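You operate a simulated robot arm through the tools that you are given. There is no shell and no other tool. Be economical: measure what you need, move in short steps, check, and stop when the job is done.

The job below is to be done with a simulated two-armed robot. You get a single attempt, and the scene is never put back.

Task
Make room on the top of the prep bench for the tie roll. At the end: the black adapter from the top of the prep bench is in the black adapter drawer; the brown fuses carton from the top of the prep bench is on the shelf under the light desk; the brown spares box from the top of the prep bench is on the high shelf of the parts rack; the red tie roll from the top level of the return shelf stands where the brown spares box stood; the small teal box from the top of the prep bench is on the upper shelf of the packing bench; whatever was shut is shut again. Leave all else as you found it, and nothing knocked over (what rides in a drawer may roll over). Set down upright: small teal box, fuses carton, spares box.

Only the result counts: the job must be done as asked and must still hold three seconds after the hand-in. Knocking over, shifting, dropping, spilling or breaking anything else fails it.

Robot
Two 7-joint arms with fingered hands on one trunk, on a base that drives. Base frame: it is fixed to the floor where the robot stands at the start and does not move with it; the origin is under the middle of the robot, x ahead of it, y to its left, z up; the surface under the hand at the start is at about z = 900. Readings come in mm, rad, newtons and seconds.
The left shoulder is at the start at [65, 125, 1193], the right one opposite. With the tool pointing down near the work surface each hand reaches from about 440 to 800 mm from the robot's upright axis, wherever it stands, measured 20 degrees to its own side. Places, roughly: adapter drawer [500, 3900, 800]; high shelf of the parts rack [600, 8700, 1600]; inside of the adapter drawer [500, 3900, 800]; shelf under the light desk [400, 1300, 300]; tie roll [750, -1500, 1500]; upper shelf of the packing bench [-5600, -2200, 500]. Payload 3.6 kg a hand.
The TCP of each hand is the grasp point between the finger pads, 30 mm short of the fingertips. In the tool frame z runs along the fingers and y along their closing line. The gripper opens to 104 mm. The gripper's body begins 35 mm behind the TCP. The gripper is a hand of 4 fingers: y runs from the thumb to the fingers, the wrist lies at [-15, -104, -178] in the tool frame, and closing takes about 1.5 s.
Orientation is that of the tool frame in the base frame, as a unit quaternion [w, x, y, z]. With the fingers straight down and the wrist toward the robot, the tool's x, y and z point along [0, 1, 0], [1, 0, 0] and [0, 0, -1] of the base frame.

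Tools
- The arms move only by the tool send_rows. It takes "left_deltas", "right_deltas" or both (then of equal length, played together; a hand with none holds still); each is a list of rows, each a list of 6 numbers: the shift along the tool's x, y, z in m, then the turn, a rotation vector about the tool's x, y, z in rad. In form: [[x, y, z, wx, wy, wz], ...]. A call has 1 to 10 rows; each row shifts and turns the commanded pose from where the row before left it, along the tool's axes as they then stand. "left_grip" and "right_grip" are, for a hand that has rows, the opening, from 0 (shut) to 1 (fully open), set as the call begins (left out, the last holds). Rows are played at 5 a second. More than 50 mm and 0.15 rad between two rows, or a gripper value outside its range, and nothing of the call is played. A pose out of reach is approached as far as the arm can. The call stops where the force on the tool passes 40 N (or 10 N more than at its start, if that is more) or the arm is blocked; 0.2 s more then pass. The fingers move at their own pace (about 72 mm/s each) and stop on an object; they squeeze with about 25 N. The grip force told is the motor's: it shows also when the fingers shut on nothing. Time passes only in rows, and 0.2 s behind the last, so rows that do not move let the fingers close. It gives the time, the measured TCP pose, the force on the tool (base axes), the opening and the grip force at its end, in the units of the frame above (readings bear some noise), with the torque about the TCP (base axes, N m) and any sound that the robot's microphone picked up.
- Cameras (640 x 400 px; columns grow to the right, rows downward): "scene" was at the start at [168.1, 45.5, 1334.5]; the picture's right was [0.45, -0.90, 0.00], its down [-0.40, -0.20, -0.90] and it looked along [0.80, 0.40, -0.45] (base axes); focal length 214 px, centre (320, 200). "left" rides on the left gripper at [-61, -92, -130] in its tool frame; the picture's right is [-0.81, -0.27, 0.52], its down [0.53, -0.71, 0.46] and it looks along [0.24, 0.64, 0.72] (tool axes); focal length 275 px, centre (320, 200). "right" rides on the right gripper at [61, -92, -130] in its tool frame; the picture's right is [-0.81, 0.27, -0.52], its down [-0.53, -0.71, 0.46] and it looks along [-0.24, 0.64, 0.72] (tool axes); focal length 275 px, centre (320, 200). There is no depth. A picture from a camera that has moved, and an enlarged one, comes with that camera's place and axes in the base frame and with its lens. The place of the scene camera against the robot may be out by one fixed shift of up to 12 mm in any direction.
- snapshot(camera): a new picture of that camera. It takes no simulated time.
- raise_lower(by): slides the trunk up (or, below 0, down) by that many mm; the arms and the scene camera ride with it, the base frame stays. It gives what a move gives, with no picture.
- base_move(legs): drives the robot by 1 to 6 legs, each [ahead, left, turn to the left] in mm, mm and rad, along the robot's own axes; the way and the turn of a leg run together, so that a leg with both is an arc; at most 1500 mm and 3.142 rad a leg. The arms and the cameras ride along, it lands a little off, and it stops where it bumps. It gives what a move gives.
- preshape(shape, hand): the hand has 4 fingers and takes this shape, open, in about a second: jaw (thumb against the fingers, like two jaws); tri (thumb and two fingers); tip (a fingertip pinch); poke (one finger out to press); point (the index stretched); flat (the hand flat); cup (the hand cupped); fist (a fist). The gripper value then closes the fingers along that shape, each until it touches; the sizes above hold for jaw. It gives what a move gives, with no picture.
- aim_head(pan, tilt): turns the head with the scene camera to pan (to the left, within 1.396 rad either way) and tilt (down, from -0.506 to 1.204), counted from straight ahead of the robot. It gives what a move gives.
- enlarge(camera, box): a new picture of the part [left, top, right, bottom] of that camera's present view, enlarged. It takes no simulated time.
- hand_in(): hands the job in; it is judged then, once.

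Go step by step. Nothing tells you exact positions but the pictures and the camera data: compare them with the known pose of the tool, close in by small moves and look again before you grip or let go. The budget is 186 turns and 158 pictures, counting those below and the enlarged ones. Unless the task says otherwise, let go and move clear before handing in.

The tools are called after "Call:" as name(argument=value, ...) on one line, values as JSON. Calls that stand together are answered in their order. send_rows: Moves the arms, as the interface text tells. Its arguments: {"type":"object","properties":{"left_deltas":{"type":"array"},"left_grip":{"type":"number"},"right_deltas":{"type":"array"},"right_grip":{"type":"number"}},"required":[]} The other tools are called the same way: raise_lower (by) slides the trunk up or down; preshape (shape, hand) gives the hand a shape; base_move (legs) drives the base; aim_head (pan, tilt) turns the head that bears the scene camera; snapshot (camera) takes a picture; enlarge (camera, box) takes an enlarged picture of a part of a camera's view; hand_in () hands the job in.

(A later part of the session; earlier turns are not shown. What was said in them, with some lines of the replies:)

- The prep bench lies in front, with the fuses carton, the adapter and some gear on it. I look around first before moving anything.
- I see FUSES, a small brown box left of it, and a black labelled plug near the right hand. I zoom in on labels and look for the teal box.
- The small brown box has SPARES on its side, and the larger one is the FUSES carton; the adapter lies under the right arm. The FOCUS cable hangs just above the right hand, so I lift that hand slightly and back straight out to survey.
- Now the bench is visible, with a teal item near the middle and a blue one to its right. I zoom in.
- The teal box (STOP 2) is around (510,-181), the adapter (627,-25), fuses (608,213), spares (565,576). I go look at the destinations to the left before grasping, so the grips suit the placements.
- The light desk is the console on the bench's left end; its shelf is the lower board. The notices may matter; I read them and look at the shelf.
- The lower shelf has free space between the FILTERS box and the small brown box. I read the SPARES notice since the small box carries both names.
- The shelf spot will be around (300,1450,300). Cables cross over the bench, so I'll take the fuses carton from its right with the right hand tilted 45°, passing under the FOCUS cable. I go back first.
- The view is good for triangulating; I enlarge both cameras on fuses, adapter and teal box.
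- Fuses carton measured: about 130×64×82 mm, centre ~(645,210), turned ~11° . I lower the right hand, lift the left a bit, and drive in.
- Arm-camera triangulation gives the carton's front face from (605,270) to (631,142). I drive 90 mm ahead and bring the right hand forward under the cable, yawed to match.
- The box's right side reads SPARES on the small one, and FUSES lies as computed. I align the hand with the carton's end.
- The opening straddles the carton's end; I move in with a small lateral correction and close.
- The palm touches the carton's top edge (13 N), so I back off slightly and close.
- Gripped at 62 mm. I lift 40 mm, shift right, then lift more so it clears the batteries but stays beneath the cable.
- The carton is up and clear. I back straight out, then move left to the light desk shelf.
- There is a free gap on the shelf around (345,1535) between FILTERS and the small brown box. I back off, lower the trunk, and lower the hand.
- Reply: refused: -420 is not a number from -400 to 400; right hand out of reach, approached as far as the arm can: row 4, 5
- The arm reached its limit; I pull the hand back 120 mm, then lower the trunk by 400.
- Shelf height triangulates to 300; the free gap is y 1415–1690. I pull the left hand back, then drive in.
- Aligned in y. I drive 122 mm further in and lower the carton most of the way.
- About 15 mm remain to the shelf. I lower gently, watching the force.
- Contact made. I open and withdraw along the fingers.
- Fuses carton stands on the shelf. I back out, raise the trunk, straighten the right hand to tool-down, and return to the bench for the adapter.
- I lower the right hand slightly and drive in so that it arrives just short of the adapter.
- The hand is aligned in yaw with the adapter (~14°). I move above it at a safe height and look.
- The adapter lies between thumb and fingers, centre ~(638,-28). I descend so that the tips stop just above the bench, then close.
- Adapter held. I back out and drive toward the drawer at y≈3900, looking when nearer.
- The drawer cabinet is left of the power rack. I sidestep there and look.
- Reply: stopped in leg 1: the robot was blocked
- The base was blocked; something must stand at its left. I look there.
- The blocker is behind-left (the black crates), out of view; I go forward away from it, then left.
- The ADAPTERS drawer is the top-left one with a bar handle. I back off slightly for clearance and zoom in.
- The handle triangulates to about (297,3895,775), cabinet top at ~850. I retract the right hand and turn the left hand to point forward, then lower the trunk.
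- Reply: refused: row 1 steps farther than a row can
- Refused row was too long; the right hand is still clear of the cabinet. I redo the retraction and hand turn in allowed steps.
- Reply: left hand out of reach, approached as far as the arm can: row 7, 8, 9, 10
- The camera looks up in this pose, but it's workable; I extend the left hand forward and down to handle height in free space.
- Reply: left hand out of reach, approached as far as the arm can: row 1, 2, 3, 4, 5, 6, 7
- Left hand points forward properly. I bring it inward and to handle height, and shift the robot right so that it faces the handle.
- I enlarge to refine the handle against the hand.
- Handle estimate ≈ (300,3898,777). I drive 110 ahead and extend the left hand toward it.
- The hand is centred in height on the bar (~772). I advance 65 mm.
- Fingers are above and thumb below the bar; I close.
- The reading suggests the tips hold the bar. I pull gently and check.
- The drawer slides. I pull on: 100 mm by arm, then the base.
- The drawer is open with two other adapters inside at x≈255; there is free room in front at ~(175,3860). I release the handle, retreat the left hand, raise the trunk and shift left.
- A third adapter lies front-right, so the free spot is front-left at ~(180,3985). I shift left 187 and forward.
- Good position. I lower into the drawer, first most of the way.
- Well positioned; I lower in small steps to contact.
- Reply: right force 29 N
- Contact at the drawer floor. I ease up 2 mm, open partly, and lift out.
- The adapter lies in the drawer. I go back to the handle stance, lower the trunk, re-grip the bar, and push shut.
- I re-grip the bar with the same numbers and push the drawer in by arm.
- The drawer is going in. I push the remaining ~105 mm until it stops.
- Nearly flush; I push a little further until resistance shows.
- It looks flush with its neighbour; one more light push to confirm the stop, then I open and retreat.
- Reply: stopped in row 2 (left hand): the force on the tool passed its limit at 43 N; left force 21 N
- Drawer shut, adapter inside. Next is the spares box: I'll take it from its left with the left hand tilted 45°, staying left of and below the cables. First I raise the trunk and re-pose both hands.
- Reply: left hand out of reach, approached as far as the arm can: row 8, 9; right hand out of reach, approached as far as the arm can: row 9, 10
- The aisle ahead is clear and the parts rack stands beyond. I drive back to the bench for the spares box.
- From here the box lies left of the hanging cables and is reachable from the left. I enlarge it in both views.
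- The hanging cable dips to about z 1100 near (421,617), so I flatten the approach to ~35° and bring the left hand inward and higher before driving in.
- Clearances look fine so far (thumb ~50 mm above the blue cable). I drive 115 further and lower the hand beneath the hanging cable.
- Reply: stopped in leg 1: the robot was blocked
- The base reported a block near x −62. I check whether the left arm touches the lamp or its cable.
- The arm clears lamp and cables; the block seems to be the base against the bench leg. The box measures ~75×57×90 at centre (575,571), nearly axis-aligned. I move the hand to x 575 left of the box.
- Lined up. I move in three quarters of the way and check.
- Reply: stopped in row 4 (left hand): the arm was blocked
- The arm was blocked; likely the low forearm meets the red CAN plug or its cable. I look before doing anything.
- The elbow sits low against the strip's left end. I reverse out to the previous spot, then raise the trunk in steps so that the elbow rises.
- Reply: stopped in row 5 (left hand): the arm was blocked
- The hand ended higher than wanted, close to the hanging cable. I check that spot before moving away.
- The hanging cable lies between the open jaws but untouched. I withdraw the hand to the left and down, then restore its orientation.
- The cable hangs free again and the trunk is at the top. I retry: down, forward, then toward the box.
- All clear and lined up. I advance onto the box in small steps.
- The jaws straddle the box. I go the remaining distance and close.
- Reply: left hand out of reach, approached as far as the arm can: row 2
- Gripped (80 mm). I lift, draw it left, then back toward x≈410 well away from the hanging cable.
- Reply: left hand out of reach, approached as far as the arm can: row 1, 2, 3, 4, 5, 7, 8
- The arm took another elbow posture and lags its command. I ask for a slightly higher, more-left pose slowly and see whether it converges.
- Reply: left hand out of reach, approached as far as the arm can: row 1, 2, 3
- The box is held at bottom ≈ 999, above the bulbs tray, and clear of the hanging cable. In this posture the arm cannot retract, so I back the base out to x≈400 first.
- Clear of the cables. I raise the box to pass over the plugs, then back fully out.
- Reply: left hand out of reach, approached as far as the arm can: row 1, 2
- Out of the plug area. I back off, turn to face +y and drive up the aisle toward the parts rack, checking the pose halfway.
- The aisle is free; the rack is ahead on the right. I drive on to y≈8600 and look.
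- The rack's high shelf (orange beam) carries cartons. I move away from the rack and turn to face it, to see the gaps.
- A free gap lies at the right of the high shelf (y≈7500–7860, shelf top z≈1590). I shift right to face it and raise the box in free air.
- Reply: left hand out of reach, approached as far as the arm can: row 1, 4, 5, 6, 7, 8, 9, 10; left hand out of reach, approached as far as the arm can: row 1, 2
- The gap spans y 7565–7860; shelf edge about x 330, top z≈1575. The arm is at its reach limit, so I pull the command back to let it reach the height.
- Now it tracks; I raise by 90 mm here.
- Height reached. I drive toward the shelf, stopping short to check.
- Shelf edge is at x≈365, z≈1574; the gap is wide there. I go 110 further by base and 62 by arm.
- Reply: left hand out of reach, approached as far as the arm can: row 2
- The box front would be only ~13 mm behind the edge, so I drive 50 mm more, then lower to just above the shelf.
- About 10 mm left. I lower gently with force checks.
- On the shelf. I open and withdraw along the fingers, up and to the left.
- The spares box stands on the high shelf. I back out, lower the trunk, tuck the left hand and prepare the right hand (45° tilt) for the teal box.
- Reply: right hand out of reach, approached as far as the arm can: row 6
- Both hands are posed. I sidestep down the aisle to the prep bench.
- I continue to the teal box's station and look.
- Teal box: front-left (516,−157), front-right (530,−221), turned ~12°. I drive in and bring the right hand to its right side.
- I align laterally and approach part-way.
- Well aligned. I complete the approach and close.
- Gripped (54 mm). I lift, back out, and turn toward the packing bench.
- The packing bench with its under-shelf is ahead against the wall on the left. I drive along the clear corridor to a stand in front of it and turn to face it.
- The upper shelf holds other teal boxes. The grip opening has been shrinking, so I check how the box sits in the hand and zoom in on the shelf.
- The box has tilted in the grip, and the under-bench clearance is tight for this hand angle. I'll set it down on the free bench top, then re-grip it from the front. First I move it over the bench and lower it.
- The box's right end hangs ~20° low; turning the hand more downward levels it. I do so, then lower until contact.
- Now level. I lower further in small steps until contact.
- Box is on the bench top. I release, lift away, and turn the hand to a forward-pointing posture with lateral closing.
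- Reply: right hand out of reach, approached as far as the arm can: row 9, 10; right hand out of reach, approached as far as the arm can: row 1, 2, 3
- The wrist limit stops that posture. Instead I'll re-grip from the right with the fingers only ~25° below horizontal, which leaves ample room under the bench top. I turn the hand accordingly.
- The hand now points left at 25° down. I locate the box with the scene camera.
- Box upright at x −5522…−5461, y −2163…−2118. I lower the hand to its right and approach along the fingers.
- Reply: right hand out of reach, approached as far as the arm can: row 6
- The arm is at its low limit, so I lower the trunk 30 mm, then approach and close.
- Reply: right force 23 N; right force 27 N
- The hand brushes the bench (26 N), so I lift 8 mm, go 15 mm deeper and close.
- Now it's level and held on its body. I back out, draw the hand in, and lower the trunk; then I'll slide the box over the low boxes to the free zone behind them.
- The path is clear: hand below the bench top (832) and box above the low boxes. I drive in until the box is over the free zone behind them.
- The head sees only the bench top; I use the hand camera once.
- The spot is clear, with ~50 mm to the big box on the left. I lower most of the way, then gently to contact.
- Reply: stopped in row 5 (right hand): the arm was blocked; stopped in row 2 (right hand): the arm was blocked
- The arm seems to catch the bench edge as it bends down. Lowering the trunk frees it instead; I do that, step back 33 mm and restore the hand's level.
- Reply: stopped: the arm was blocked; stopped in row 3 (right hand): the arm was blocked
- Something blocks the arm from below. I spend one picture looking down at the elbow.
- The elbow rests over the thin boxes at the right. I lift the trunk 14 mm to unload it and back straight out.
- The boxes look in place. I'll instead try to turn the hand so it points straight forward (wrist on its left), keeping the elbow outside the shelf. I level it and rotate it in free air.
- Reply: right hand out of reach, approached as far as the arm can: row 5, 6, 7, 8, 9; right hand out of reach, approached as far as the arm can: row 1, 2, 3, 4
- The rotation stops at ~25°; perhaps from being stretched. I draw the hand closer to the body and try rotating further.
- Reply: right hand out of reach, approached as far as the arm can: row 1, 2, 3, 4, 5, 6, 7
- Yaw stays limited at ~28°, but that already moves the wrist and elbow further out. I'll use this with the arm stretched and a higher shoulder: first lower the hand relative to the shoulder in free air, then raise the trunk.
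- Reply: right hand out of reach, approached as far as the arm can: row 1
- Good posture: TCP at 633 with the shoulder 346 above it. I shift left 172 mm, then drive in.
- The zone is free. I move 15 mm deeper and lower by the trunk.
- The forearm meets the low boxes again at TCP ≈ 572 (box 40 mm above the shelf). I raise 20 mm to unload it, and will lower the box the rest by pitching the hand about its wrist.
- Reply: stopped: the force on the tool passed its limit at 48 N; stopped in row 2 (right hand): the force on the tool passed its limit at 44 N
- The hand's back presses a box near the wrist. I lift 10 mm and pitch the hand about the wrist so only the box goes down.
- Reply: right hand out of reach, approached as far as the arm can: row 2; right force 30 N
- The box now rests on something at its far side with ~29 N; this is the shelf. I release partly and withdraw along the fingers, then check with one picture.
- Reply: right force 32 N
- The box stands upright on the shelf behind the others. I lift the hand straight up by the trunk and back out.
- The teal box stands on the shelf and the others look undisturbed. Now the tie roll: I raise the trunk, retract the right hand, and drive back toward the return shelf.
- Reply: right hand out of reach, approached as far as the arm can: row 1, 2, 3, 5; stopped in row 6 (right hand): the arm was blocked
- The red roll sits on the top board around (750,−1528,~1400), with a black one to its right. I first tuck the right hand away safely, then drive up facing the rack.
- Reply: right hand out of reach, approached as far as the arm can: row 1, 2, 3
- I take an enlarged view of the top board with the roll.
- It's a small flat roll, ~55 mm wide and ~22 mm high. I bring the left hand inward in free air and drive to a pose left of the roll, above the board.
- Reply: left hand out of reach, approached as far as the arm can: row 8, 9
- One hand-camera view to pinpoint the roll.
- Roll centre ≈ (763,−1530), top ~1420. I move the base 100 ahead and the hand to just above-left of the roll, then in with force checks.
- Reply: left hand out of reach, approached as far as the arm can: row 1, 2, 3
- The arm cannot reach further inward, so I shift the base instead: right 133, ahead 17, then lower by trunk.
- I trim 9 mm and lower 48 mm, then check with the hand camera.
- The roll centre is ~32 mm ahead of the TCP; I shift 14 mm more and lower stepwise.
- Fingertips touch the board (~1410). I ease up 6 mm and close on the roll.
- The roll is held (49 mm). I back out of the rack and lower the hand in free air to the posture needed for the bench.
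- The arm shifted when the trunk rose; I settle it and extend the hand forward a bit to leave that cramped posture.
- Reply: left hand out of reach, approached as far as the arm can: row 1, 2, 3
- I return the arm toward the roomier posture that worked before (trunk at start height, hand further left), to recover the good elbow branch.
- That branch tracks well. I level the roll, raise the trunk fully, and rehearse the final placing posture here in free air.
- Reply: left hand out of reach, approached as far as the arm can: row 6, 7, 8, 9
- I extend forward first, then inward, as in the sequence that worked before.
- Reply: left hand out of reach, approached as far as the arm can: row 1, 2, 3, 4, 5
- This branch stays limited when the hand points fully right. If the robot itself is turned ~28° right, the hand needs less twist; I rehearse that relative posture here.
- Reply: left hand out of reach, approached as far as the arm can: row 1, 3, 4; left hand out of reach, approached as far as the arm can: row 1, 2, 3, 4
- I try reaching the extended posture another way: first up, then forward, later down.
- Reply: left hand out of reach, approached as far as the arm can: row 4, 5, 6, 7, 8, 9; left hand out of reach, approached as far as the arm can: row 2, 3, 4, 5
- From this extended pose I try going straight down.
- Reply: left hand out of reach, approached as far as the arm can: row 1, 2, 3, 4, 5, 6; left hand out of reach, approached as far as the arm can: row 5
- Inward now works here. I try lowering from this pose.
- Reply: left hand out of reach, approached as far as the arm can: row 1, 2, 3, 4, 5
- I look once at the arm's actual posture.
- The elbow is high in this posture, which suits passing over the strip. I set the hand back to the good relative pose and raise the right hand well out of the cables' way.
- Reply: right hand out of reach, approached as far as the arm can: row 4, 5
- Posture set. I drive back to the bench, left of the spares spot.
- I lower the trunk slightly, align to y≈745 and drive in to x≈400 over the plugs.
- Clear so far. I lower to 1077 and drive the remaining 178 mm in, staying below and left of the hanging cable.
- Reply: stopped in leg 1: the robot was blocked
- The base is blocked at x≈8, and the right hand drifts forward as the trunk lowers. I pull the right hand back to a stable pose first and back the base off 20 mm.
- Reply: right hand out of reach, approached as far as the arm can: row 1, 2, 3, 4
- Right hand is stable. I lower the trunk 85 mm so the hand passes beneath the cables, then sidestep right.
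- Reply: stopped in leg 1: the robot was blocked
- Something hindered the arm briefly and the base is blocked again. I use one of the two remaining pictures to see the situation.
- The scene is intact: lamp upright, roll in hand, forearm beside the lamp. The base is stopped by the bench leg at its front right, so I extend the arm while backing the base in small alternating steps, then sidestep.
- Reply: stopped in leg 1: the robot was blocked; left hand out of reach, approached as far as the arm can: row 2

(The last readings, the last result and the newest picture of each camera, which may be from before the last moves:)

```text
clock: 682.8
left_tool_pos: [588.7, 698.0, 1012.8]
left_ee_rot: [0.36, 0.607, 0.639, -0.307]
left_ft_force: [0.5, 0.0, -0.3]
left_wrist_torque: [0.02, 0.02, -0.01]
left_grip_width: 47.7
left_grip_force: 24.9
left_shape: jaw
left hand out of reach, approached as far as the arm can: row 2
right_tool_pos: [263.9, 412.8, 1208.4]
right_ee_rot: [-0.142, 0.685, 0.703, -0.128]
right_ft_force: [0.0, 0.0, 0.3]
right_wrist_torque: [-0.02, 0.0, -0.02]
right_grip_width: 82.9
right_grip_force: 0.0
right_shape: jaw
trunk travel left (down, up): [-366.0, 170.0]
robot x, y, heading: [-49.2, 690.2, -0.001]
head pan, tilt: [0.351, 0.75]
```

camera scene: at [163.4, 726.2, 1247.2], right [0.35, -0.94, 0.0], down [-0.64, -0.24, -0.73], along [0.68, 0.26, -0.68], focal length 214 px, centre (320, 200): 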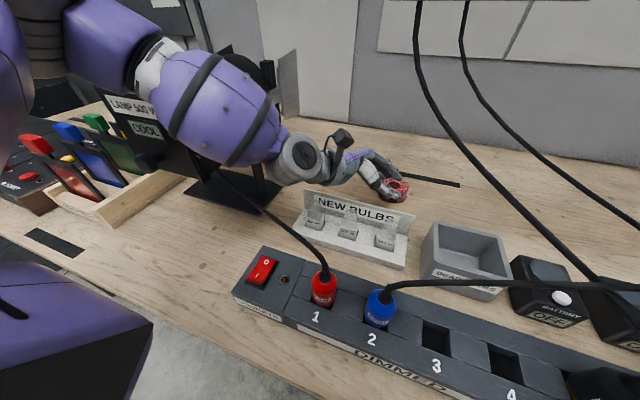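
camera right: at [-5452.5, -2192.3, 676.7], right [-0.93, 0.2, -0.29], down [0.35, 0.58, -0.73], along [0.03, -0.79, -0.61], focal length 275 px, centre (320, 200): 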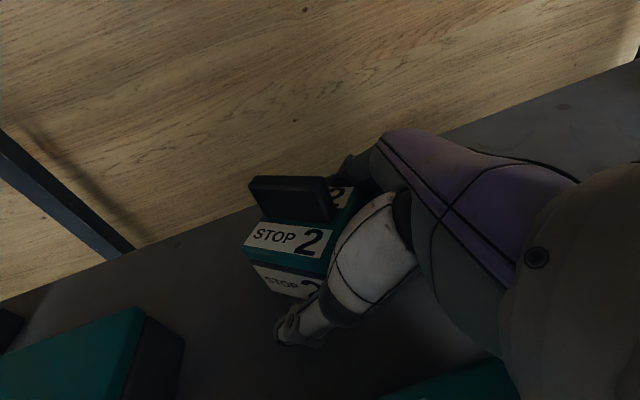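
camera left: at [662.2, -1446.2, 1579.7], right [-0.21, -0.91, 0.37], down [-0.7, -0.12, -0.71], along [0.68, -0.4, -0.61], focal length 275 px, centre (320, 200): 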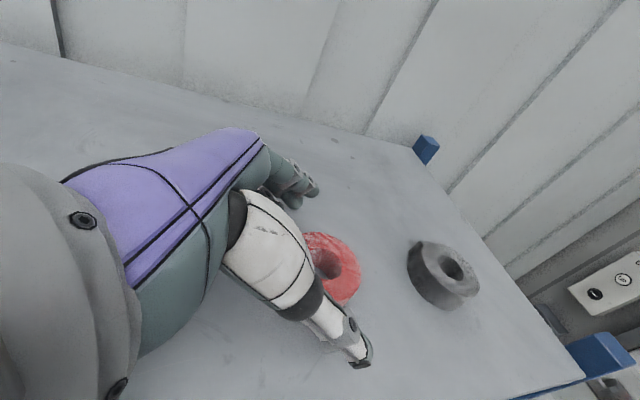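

Each move still progresses some. I try the sidestep to the right from here in small legs.

Call:
base_move(legs=[[0, -60, 0]])

```text
clock: 683.5
left_tool_pos: [591.3, 694.1, 1017.9]
left_ee_rot: [0.362, 0.61, 0.633, -0.309]
left_ft_force: [0.7, -0.3, 0.2]
left_wrist_torque: [-0.02, -0.02, -0.01]
left_grip_width: 47.7
left_grip_force: 24.8
left_shape: jaw
right_tool_pos: [267.6, 416.0, 1208.0]
right_ee_rot: [-0.143, 0.686, 0.701, -0.131]
right_ft_force: [0.2, -0.3, -0.7]
right_wrist_torque: [-0.03, 0.0, 0.02]
right_grip_width: 83.0
right_grip_force: 0.1
right_shape: jaw
trunk travel left (down, up): [-366.0, 170.0]
robot x, y, heading: [-47.6, 688.9, -0.002]
head pan, tilt: [0.351, 0.75]
stopped in leg 1: the robot was blocked; the commanded pose is now the measured one
```

The left forearm is probably resting on the lamp's cable. I raise the trunk 45 mm to free it, then sidestep.

Call:
raise_lower(by=45)

Call:
base_move(legs=[[0, -60, 0]])

```text
clock: 684.3
left_tool_pos: [593.8, 706.1, 1080.3]
left_ee_rot: [0.376, 0.613, 0.627, -0.3]
left_ft_force: [-0.2, 0.3, 0.6]
left_wrist_torque: [0.0, -0.02, 0.01]
left_grip_width: 47.8
left_grip_force: 24.8
left_shape: jaw
right_tool_pos: [271.9, 423.4, 1251.5]
right_ee_rot: [-0.142, 0.686, 0.701, -0.133]
right_ft_force: [-0.2, 0.8, 0.0]
right_wrist_torque: [0.01, -0.02, 0.01]
right_grip_width: 83.2
right_grip_force: 0.0
right_shape: jaw
trunk travel left (down, up): [-411.0, 125.0]
robot x, y, heading: [-47.6, 691.7, 0.003]
head pan, tilt: [0.351, 0.75]
```

```text
clock: 685.5
left_tool_pos: [593.0, 644.8, 1081.1]
left_ee_rot: [0.378, 0.612, 0.627, -0.299]
left_ft_force: [0.2, 0.0, 0.4]
left_wrist_torque: [-0.01, 0.01, 0.01]
left_grip_width: 47.8
left_grip_force: 25.2
left_shape: jaw
right_tool_pos: [270.6, 363.7, 1253.2]
right_ee_rot: [-0.141, 0.686, 0.701, -0.134]
right_ft_force: [-0.3, 0.2, 0.3]
right_wrist_torque: [0.02, 0.0, 0.04]
right_grip_width: 83.2
right_grip_force: 0.1
right_shape: jaw
trunk travel left (down, up): [-411.0, 125.0]
robot x, y, heading: [-49.3, 632.0, -0.001]
head pan, tilt: [0.351, 0.75]
```

The sidestep works now. I go the remaining 54 mm, back 17 mm, level the roll, and start lowering.

Call:
base_move(legs=[[-17, -54, 0]])

Call:
send_rows(left_deltas=[[0, 0, 0, 0, 0, -0.107], [0, 0, 0, 0, 0, 0]])

Call:
raise_lower(by=-50)

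```text
clock: 686.7
left_tool_pos: [574.7, 591.5, 1082.5]
left_ee_rot: [0.378, 0.613, 0.626, -0.3]
left_ft_force: [0.8, 0.3, -0.7]
left_wrist_torque: [0.01, 0.01, -0.01]
left_grip_width: 47.5
left_grip_force: 24.9
left_shape: jaw
right_tool_pos: [254.9, 310.1, 1253.1]
right_ee_rot: [-0.141, 0.686, 0.701, -0.134]
right_ft_force: [-0.2, 0.2, 0.1]
right_wrist_torque: [0.02, -0.01, -0.01]
right_grip_width: 83.4
right_grip_force: 0.1
right_shape: jaw
trunk travel left (down, up): [-411.0, 125.0]
robot x, y, heading: [-61.3, 577.4, -0.005]
head pan, tilt: [0.351, 0.75]
```

```text
clock: 687.3
left_tool_pos: [570.5, 609.6, 1076.6]
left_ee_rot: [0.361, 0.578, 0.658, -0.321]
left_ft_force: [0.1, -0.2, -0.3]
left_wrist_torque: [0.02, -0.02, 0.03]
left_grip_width: 47.7
left_grip_force: 25.6
left_shape: jaw
left hand out of reach, approached as far as the arm can: row 1
right_tool_pos: [255.7, 309.5, 1252.5]
right_ee_rot: [-0.142, 0.687, 0.7, -0.133]
right_ft_force: [-0.3, -0.4, 0.9]
right_wrist_torque: [0.02, 0.01, 0.0]
right_grip_width: 83.0
right_grip_force: 0.0
right_shape: jaw
trunk travel left (down, up): [-411.0, 125.0]
robot x, y, heading: [-63.6, 573.9, 0.0]
head pan, tilt: [0.351, 0.75]
```

```text
clock: 688.2
left_tool_pos: [570.7, 610.3, 1028.0]
left_ee_rot: [0.36, 0.579, 0.658, -0.319]
left_ft_force: [-0.2, 1.1, 0.7]
left_wrist_torque: [0.04, 0.02, 0.01]
left_grip_width: 47.9
left_grip_force: 24.9
left_shape: jaw
right_tool_pos: [254.5, 310.6, 1202.8]
right_ee_rot: [-0.141, 0.686, 0.701, -0.134]
right_ft_force: [-0.3, 0.9, -0.8]
right_wrist_torque: [0.02, 0.01, -0.01]
right_grip_width: 83.2
right_grip_force: 0.1
right_shape: jaw
trunk travel left (down, up): [-361.0, 175.0]
robot x, y, heading: [-61.4, 580.1, -0.004]
head pan, tilt: [0.351, 0.75]
```

Very good. I trim 18 mm right, pull the right hand back a little from the plugs, and lower further.

Call:
base_move(legs=[[3, -18, 0]])

Call:
send_rows(right_deltas=[[0, -0.03, 0, 0, 0, 0], [0, -0.03, 0, 0, 0, 0], [0, 0, 0, 0, 0, 0]])

Call:
raise_lower(by=-60)

```text
clock: 689.0
left_tool_pos: [572.4, 591.7, 1028.4]
left_ee_rot: [0.36, 0.579, 0.659, -0.319]
left_ft_force: [-0.1, -0.7, -0.5]
left_wrist_torque: [0.02, 0.0, 0.02]
left_grip_width: 47.7
left_grip_force: 25.1
left_shape: jaw
right_tool_pos: [257.2, 291.8, 1202.7]
right_ee_rot: [-0.142, 0.686, 0.701, -0.133]
right_ft_force: [0.0, -0.6, -0.2]
right_wrist_torque: [0.05, 0.0, 0.03]
right_grip_width: 82.9
right_grip_force: 0.2
right_shape: jaw
trunk travel left (down, up): [-361.0, 175.0]
robot x, y, heading: [-61.0, 559.7, -0.0]
head pan, tilt: [0.351, 0.75]
```

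```text
clock: 689.8
left_tool_pos: [574.3, 593.7, 1029.0]
left_ee_rot: [0.361, 0.578, 0.659, -0.319]
left_ft_force: [0.1, 0.0, -0.7]
left_wrist_torque: [0.0, -0.02, 0.01]
left_grip_width: 47.9
left_grip_force: 25.0
left_shape: jaw
right_tool_pos: [216.7, 314.7, 1195.1]
right_ee_rot: [-0.142, 0.686, 0.701, -0.132]
right_ft_force: [0.5, -0.3, 0.4]
right_wrist_torque: [0.0, -0.03, 0.0]
right_grip_width: 82.9
right_grip_force: 0.0
right_shape: jaw
right hand out of reach, approached as far as the arm can: row 1, 2
trunk travel left (down, up): [-361.0, 175.0]
robot x, y, heading: [-59.2, 560.7, 0.002]
head pan, tilt: [0.351, 0.75]
```

```text
clock: 690.8
left_tool_pos: [573.2, 592.5, 968.1]
left_ee_rot: [0.36, 0.578, 0.658, -0.32]
left_ft_force: [0.3, -0.6, -0.2]
left_wrist_torque: [0.01, -0.02, 0.02]
left_grip_width: 47.6
left_grip_force: 24.7
left_shape: jaw
right_tool_pos: [226.5, 315.1, 1130.6]
right_ee_rot: [-0.153, 0.683, 0.7, -0.142]
right_ft_force: [0.4, 0.3, 0.3]
right_wrist_torque: [-0.02, -0.04, 0.0]
right_grip_width: 82.9
right_grip_force: 0.1
right_shape: jaw
trunk travel left (down, up): [-301.0, 235.0]
robot x, y, heading: [-57.8, 560.1, -0.001]
head pan, tilt: [0.351, 0.75]
```

Everything follows cleanly. I lower the last stretch in small steps.

Call:
raise_lower(by=-34)

Call:
raise_lower(by=-4)

Call:
raise_lower(by=-3)

```text
clock: 691.6
left_tool_pos: [575.4, 593.0, 941.8]
left_ee_rot: [0.368, 0.579, 0.656, -0.315]
left_ft_force: [0.0, -0.6, -0.1]
left_wrist_torque: [-0.01, 0.01, -0.02]
left_grip_width: 47.5
left_grip_force: 24.7
left_shape: jaw
right_tool_pos: [229.0, 316.8, 1094.1]
right_ee_rot: [-0.156, 0.682, 0.7, -0.144]
right_ft_force: [-0.2, -0.6, 0.5]
right_wrist_torque: [-0.01, -0.01, 0.0]
right_grip_width: 82.9
right_grip_force: 0.1
right_shape: jaw
trunk travel left (down, up): [-267.0, 269.0]
robot x, y, heading: [-59.1, 558.0, 0.003]
head pan, tilt: [0.351, 0.75]
```

```text
clock: 692.1
left_tool_pos: [575.7, 592.9, 943.9]
left_ee_rot: [0.372, 0.58, 0.653, -0.313]
left_ft_force: [0.6, 0.1, 0.6]
left_wrist_torque: [0.0, -0.02, 0.0]
left_grip_width: 47.6
left_grip_force: 24.8
left_shape: jaw
right_tool_pos: [228.2, 317.5, 1090.3]
right_ee_rot: [-0.157, 0.682, 0.699, -0.144]
right_ft_force: [-0.1, 0.4, -0.1]
right_wrist_torque: [-0.01, 0.0, 0.0]
right_grip_width: 83.2
right_grip_force: 0.2
right_shape: jaw
trunk travel left (down, up): [-263.0, 273.0]
robot x, y, heading: [-59.2, 557.3, -0.001]
head pan, tilt: [0.351, 0.75]
```

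```text
clock: 692.7
left_tool_pos: [575.3, 592.2, 944.8]
left_ee_rot: [0.374, 0.58, 0.653, -0.311]
left_ft_force: [0.4, -0.2, -0.1]
left_wrist_torque: [0.02, -0.01, -0.03]
left_grip_width: 47.5
left_grip_force: 26.0
left_shape: jaw
right_tool_pos: [226.2, 317.0, 1088.0]
right_ee_rot: [-0.156, 0.682, 0.7, -0.143]
right_ft_force: [0.1, -0.4, -0.2]
right_wrist_torque: [0.03, 0.01, 0.01]
right_grip_width: 83.3
right_grip_force: 0.0
right_shape: jaw
trunk travel left (down, up): [-260.0, 276.0]
robot x, y, heading: [-59.8, 559.6, -0.006]
head pan, tilt: [0.351, 0.75]
```

The forearm touches something 16 mm before the roll lands. I unload it by 10 mm, shift 15 mm right, and pitch the hand about its wrist to bring the roll down.

Call:
raise_lower(by=12)

Call:
base_move(legs=[[0, -15, 0]])

Call:
send_rows(left_deltas=[[0.0177, 0, -0.0024, 0, 0.1, 0], [0, 0, 0, 0, 0, 0]])

```text
clock: 693.3
left_tool_pos: [573.9, 592.3, 940.4]
left_ee_rot: [0.362, 0.579, 0.657, -0.319]
left_ft_force: [1.0, -1.5, 1.6]
left_wrist_torque: [0.0, -0.1, -0.01]
left_grip_width: 47.5
left_grip_force: 25.2
left_shape: jaw
right_tool_pos: [229.1, 315.6, 1099.1]
right_ee_rot: [-0.158, 0.682, 0.699, -0.145]
right_ft_force: [0.0, -1.0, 0.3]
right_wrist_torque: [0.02, 0.0, 0.0]
right_grip_width: 83.2
right_grip_force: 0.2
right_shape: jaw
trunk travel left (down, up): [-272.0, 264.0]
robot x, y, heading: [-60.7, 558.6, -0.004]
head pan, tilt: [0.351, 0.75]
```

```text
clock: 694.1
left_tool_pos: [570.5, 573.9, 941.5]
left_ee_rot: [0.361, 0.58, 0.657, -0.32]
left_ft_force: [0.1, -2.7, 4.7]
left_wrist_torque: [0.16, 0.08, -0.04]
left_grip_width: 47.6
left_grip_force: 24.8
left_shape: jaw
right_tool_pos: [228.1, 300.9, 1098.8]
right_ee_rot: [-0.157, 0.682, 0.699, -0.144]
right_ft_force: [0.0, -0.6, 0.3]
right_wrist_torque: [-0.01, 0.0, -0.01]
right_grip_width: 83.0
right_grip_force: 0.0
right_shape: jaw
trunk travel left (down, up): [-272.0, 264.0]
robot x, y, heading: [-58.5, 545.4, -0.001]
head pan, tilt: [0.351, 0.75]
```

```text
clock: 694.7
left_tool_pos: [572.0, 591.6, 937.4]
left_ee_rot: [0.342, 0.598, 0.665, -0.288]
left_ft_force: [-3.1, -5.0, 18.3]
left_wrist_torque: [-0.25, -0.51, -0.18]
left_grip_width: 47.5
left_grip_force: 24.5
left_shape: jaw
left hand out of reach, approached as far as the arm can: row 1
right_tool_pos: [229.2, 300.5, 1098.5]
right_ee_rot: [-0.158, 0.684, 0.698, -0.144]
right_ft_force: [0.1, 0.0, 0.8]
right_wrist_torque: [0.0, 0.01, 0.02]
right_grip_width: 82.9
right_grip_force: 0.0
right_shape: jaw
trunk travel left (down, up): [-272.0, 264.0]
robot x, y, heading: [-60.1, 545.5, -0.004]
head pan, tilt: [0.351, 0.75]
stopped in row 2 (left hand): the force on the tool passed its limit at 42 N (the readings are from after the stop); the commanded pose is now the measured one
```

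The tool now presses the bench through the roll: it is down, at about (572,570). I release and lift away.

Call:
send_rows(left_deltas=[[-0.0016, 0, -0.0011, 0, 0, 0], [0, 0, 0, 0, 0, 0], [0, 0, 0, 0, 0, 0], [0, 0, 0, 0, 0, 0], [0, 0, 0, 0, 0, 0], [0, 0, 0, 0, 0, 0]], left_grip=1.0)

Call:
raise_lower(by=60)

```text
clock: 696.1
left_tool_pos: [571.4, 591.8, 935.5]
left_ee_rot: [0.338, 0.598, 0.667, -0.289]
left_ft_force: [-3.0, -0.1, 6.2]
left_wrist_torque: [-0.06, -0.27, -0.02]
left_grip_width: 103.7
left_grip_force: 0.0
left_shape: jaw
right_tool_pos: [228.7, 300.5, 1098.6]
right_ee_rot: [-0.158, 0.683, 0.699, -0.144]
right_ft_force: [-0.3, -0.1, -0.7]
right_wrist_torque: [-0.01, 0.01, 0.0]
right_grip_width: 83.3
right_grip_force: 0.0
right_shape: jaw
trunk travel left (down, up): [-272.0, 264.0]
robot x, y, heading: [-57.7, 547.7, -0.007]
head pan, tilt: [0.351, 0.75]
```

```text
clock: 697.1
left_tool_pos: [572.6, 595.0, 993.6]
left_ee_rot: [0.338, 0.598, 0.666, -0.291]
left_ft_force: [-0.6, 0.4, -0.5]
left_wrist_torque: [-0.03, -0.01, 0.03]
left_grip_width: 103.7
left_grip_force: 0.0
left_shape: jaw
right_tool_pos: [231.0, 300.4, 1159.6]
right_ee_rot: [-0.159, 0.683, 0.698, -0.144]
right_ft_force: [-0.2, 0.3, -0.1]
right_wrist_torque: [-0.02, 0.01, 0.02]
right_grip_width: 82.7
right_grip_force: 0.1
right_shape: jaw
trunk travel left (down, up): [-332.0, 204.0]
robot x, y, heading: [-64.7, 543.8, -0.006]
head pan, tilt: [0.351, 0.75]
```

Released. I retrace the way in: up, left, then back out.

Call:
raise_lower(by=87)

Call:
base_move(legs=[[14, 110, 0.006]])

Call:
base_move(legs=[[0, 60, 0]])

```text
clock: 698.3
left_tool_pos: [571.5, 595.0, 1080.1]
left_ee_rot: [0.34, 0.599, 0.664, -0.292]
left_ft_force: [0.5, 1.0, -0.7]
left_wrist_torque: [0.01, 0.01, -0.01]
left_grip_width: 103.7
left_grip_force: 0.1
left_shape: jaw
right_tool_pos: [230.7, 300.3, 1245.9]
right_ee_rot: [-0.158, 0.683, 0.699, -0.144]
right_ft_force: [0.7, 0.0, -0.1]
right_wrist_torque: [0.0, -0.01, -0.03]
right_grip_width: 82.9
right_grip_force: 0.1
right_shape: jaw
trunk travel left (down, up): [-419.0, 117.0]
robot x, y, heading: [-61.1, 545.0, 0.001]
head pan, tilt: [0.351, 0.75]
```

```text
clock: 699.9
left_tool_pos: [586.1, 706.6, 1080.5]
left_ee_rot: [0.341, 0.598, 0.664, -0.292]
left_ft_force: [0.0, 0.8, -0.5]
left_wrist_torque: [0.02, 0.0, -0.04]
left_grip_width: 103.5
left_grip_force: 0.1
left_shape: jaw
right_tool_pos: [245.2, 410.6, 1244.7]
right_ee_rot: [-0.158, 0.681, 0.7, -0.144]
right_ft_force: [-0.7, 0.7, 0.5]
right_wrist_torque: [-0.02, 0.02, -0.02]
right_grip_width: 83.2
right_grip_force: 0.1
right_shape: jaw
trunk travel left (down, up): [-419.0, 117.0]
robot x, y, heading: [-45.6, 652.7, 0.002]
head pan, tilt: [0.351, 0.75]
```

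```text
clock: 701.1
left_tool_pos: [586.0, 765.5, 1080.6]
left_ee_rot: [0.34, 0.598, 0.665, -0.291]
left_ft_force: [0.7, -0.3, -0.3]
left_wrist_torque: [0.02, -0.01, 0.02]
left_grip_width: 103.6
left_grip_force: 0.2
left_shape: jaw
right_tool_pos: [244.0, 470.0, 1244.8]
right_ee_rot: [-0.158, 0.682, 0.7, -0.144]
right_ft_force: [1.1, -0.1, 0.4]
right_wrist_torque: [0.03, -0.02, 0.0]
right_grip_width: 83.1
right_grip_force: 0.1
right_shape: jaw
trunk travel left (down, up): [-419.0, 117.0]
robot x, y, heading: [-47.1, 713.6, -0.0]
head pan, tilt: [0.351, 0.75]
```

Clear of the cable zone on the left side. I back out to x≈400, raise, and back out fully.

Call:
base_move(legs=[[-90, -15, 0], [-95, 0, 0]])

Call:
raise_lower(by=55)

Call:
base_move(legs=[[-350, 0, 0]])

Call:
aim_head(pan=0.0, tilt=0.45)

```text
clock: 703.0
left_tool_pos: [398.0, 751.0, 1080.2]
left_ee_rot: [0.34, 0.599, 0.664, -0.292]
left_ft_force: [-0.1, 0.0, -0.5]
left_wrist_torque: [0.01, -0.01, -0.01]
left_grip_width: 103.8
left_grip_force: 0.0
left_shape: jaw
right_tool_pos: [57.5, 455.1, 1244.4]
right_ee_rot: [-0.157, 0.682, 0.699, -0.144]
right_ft_force: [-0.3, 0.5, -0.2]
right_wrist_torque: [-0.01, -0.04, -0.02]
right_grip_width: 82.9
right_grip_force: 0.0
right_shape: jaw
trunk travel left (down, up): [-419.0, 117.0]
robot x, y, heading: [-229.1, 692.8, -0.006]
head pan, tilt: [0.351, 0.75]
```

```text
clock: 704.0
left_tool_pos: [396.0, 751.8, 1153.5]
left_ee_rot: [0.351, 0.603, 0.658, -0.284]
left_ft_force: [0.9, 0.3, -0.5]
left_wrist_torque: [0.0, 0.02, 0.0]
left_grip_width: 103.6
left_grip_force: 0.0
left_shape: jaw
right_tool_pos: [56.5, 453.7, 1300.0]
right_ee_rot: [-0.158, 0.682, 0.7, -0.145]
right_ft_force: [-0.3, -0.4, -0.1]
right_wrist_torque: [-0.03, -0.02, 0.01]
right_grip_width: 83.2
right_grip_force: 0.0
right_shape: jaw
trunk travel left (down, up): [-474.0, 62.0]
robot x, y, heading: [-231.9, 698.4, -0.001]
head pan, tilt: [0.351, 0.75]
```

```text
clock: 706.2
left_tool_pos: [48.5, 752.7, 1154.3]
left_ee_rot: [0.352, 0.603, 0.657, -0.284]
left_ft_force: [0.1, 0.8, -0.4]
left_wrist_torque: [0.0, 0.01, 0.01]
left_grip_width: 103.9
left_grip_force: 0.1
left_shape: jaw
right_tool_pos: [-289.8, 456.4, 1300.3]
right_ee_rot: [-0.158, 0.682, 0.699, -0.144]
right_ft_force: [0.6, 0.1, 0.7]
right_wrist_torque: [0.02, 0.02, -0.03]
right_grip_width: 82.8
right_grip_force: 0.1
right_shape: jaw
trunk travel left (down, up): [-474.0, 62.0]
robot x, y, heading: [-581.5, 698.9, -0.002]
head pan, tilt: [0.351, 0.75]
```

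```text
clock: 707.0
left_tool_pos: [49.0, 752.7, 1154.5]
left_ee_rot: [0.352, 0.603, 0.657, -0.285]
left_ft_force: [0.1, 0.8, -0.4]
left_wrist_torque: [0.03, 0.02, -0.02]
left_grip_width: 103.7
left_grip_force: 0.0
left_shape: jaw
right_tool_pos: [-290.1, 456.2, 1299.7]
right_ee_rot: [-0.158, 0.681, 0.7, -0.145]
right_ft_force: [0.4, -0.3, -0.1]
right_wrist_torque: [-0.01, 0.01, -0.02]
right_grip_width: 83.3
right_grip_force: 0.0
right_shape: jaw
trunk travel left (down, up): [-474.0, 62.0]
robot x, y, heading: [-582.7, 696.8, -0.003]
head pan, tilt: [0.0, 0.45]
```

I use the last picture to verify the bench.

Call:
enlarge(camera="scene", box=[180, 110, 440, 270])

```text
2.46 times, centred on (310, 190) of scene
camera zoom: at [-428.4, 702.4, 1392.8], right [0.0, -1.0, 0.0], down [-0.44, 0.0, -0.9], along [0.9, 0.0, -0.44], focal length 528 px, centre (345, 225)
```

zoom: 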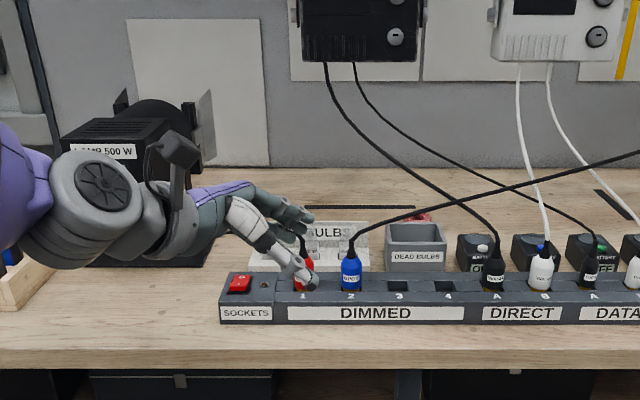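

The red roll lies on the spares box's old spot, and the cables, plugs and lamp look undisturbed. Both hands are empty and clear, so I hand in.

Call:
hand_in()

```text
The job is handed in.
```

The job is handed in with every item moved, but a few points were not fully confirmed because I ran out of pictures. It was not a clean run throughout:

| Item | Where it is now | How sure |
|---|---|---|
| Black adapter | In the adapter drawer, which is shut again | Confirmed by picture and by the push against the stop |
| Fuses carton | Upright on the shelf under the light desk | Confirmed by picture |
| Spares box | Upright on the high shelf of the parts rack, right-hand end | Confirmed by picture |
| Small teal box | Upright on the packing bench's upper shelf, behind the other teal boxes | Seen from a distance after release; not checked close up |
| Red tie roll | Lying flat on the spares box's old spot | The last picture puts it about 20–30 mm from the spares box's centre |

- **Teal boxes on the packing bench:** my arm pressed on them several times while I placed the small one. They looked in place afterwards, but a small shift is possible.
- **Black crates in the aisle:** the base was stopped once near y 3365, probably by these crates. I never saw whether they moved.
- **Prep bench:** my arm was blocked several times near the socket strip, lamp and lamp cable. The last picture shows the lamp upright and the plugs and cables in place.
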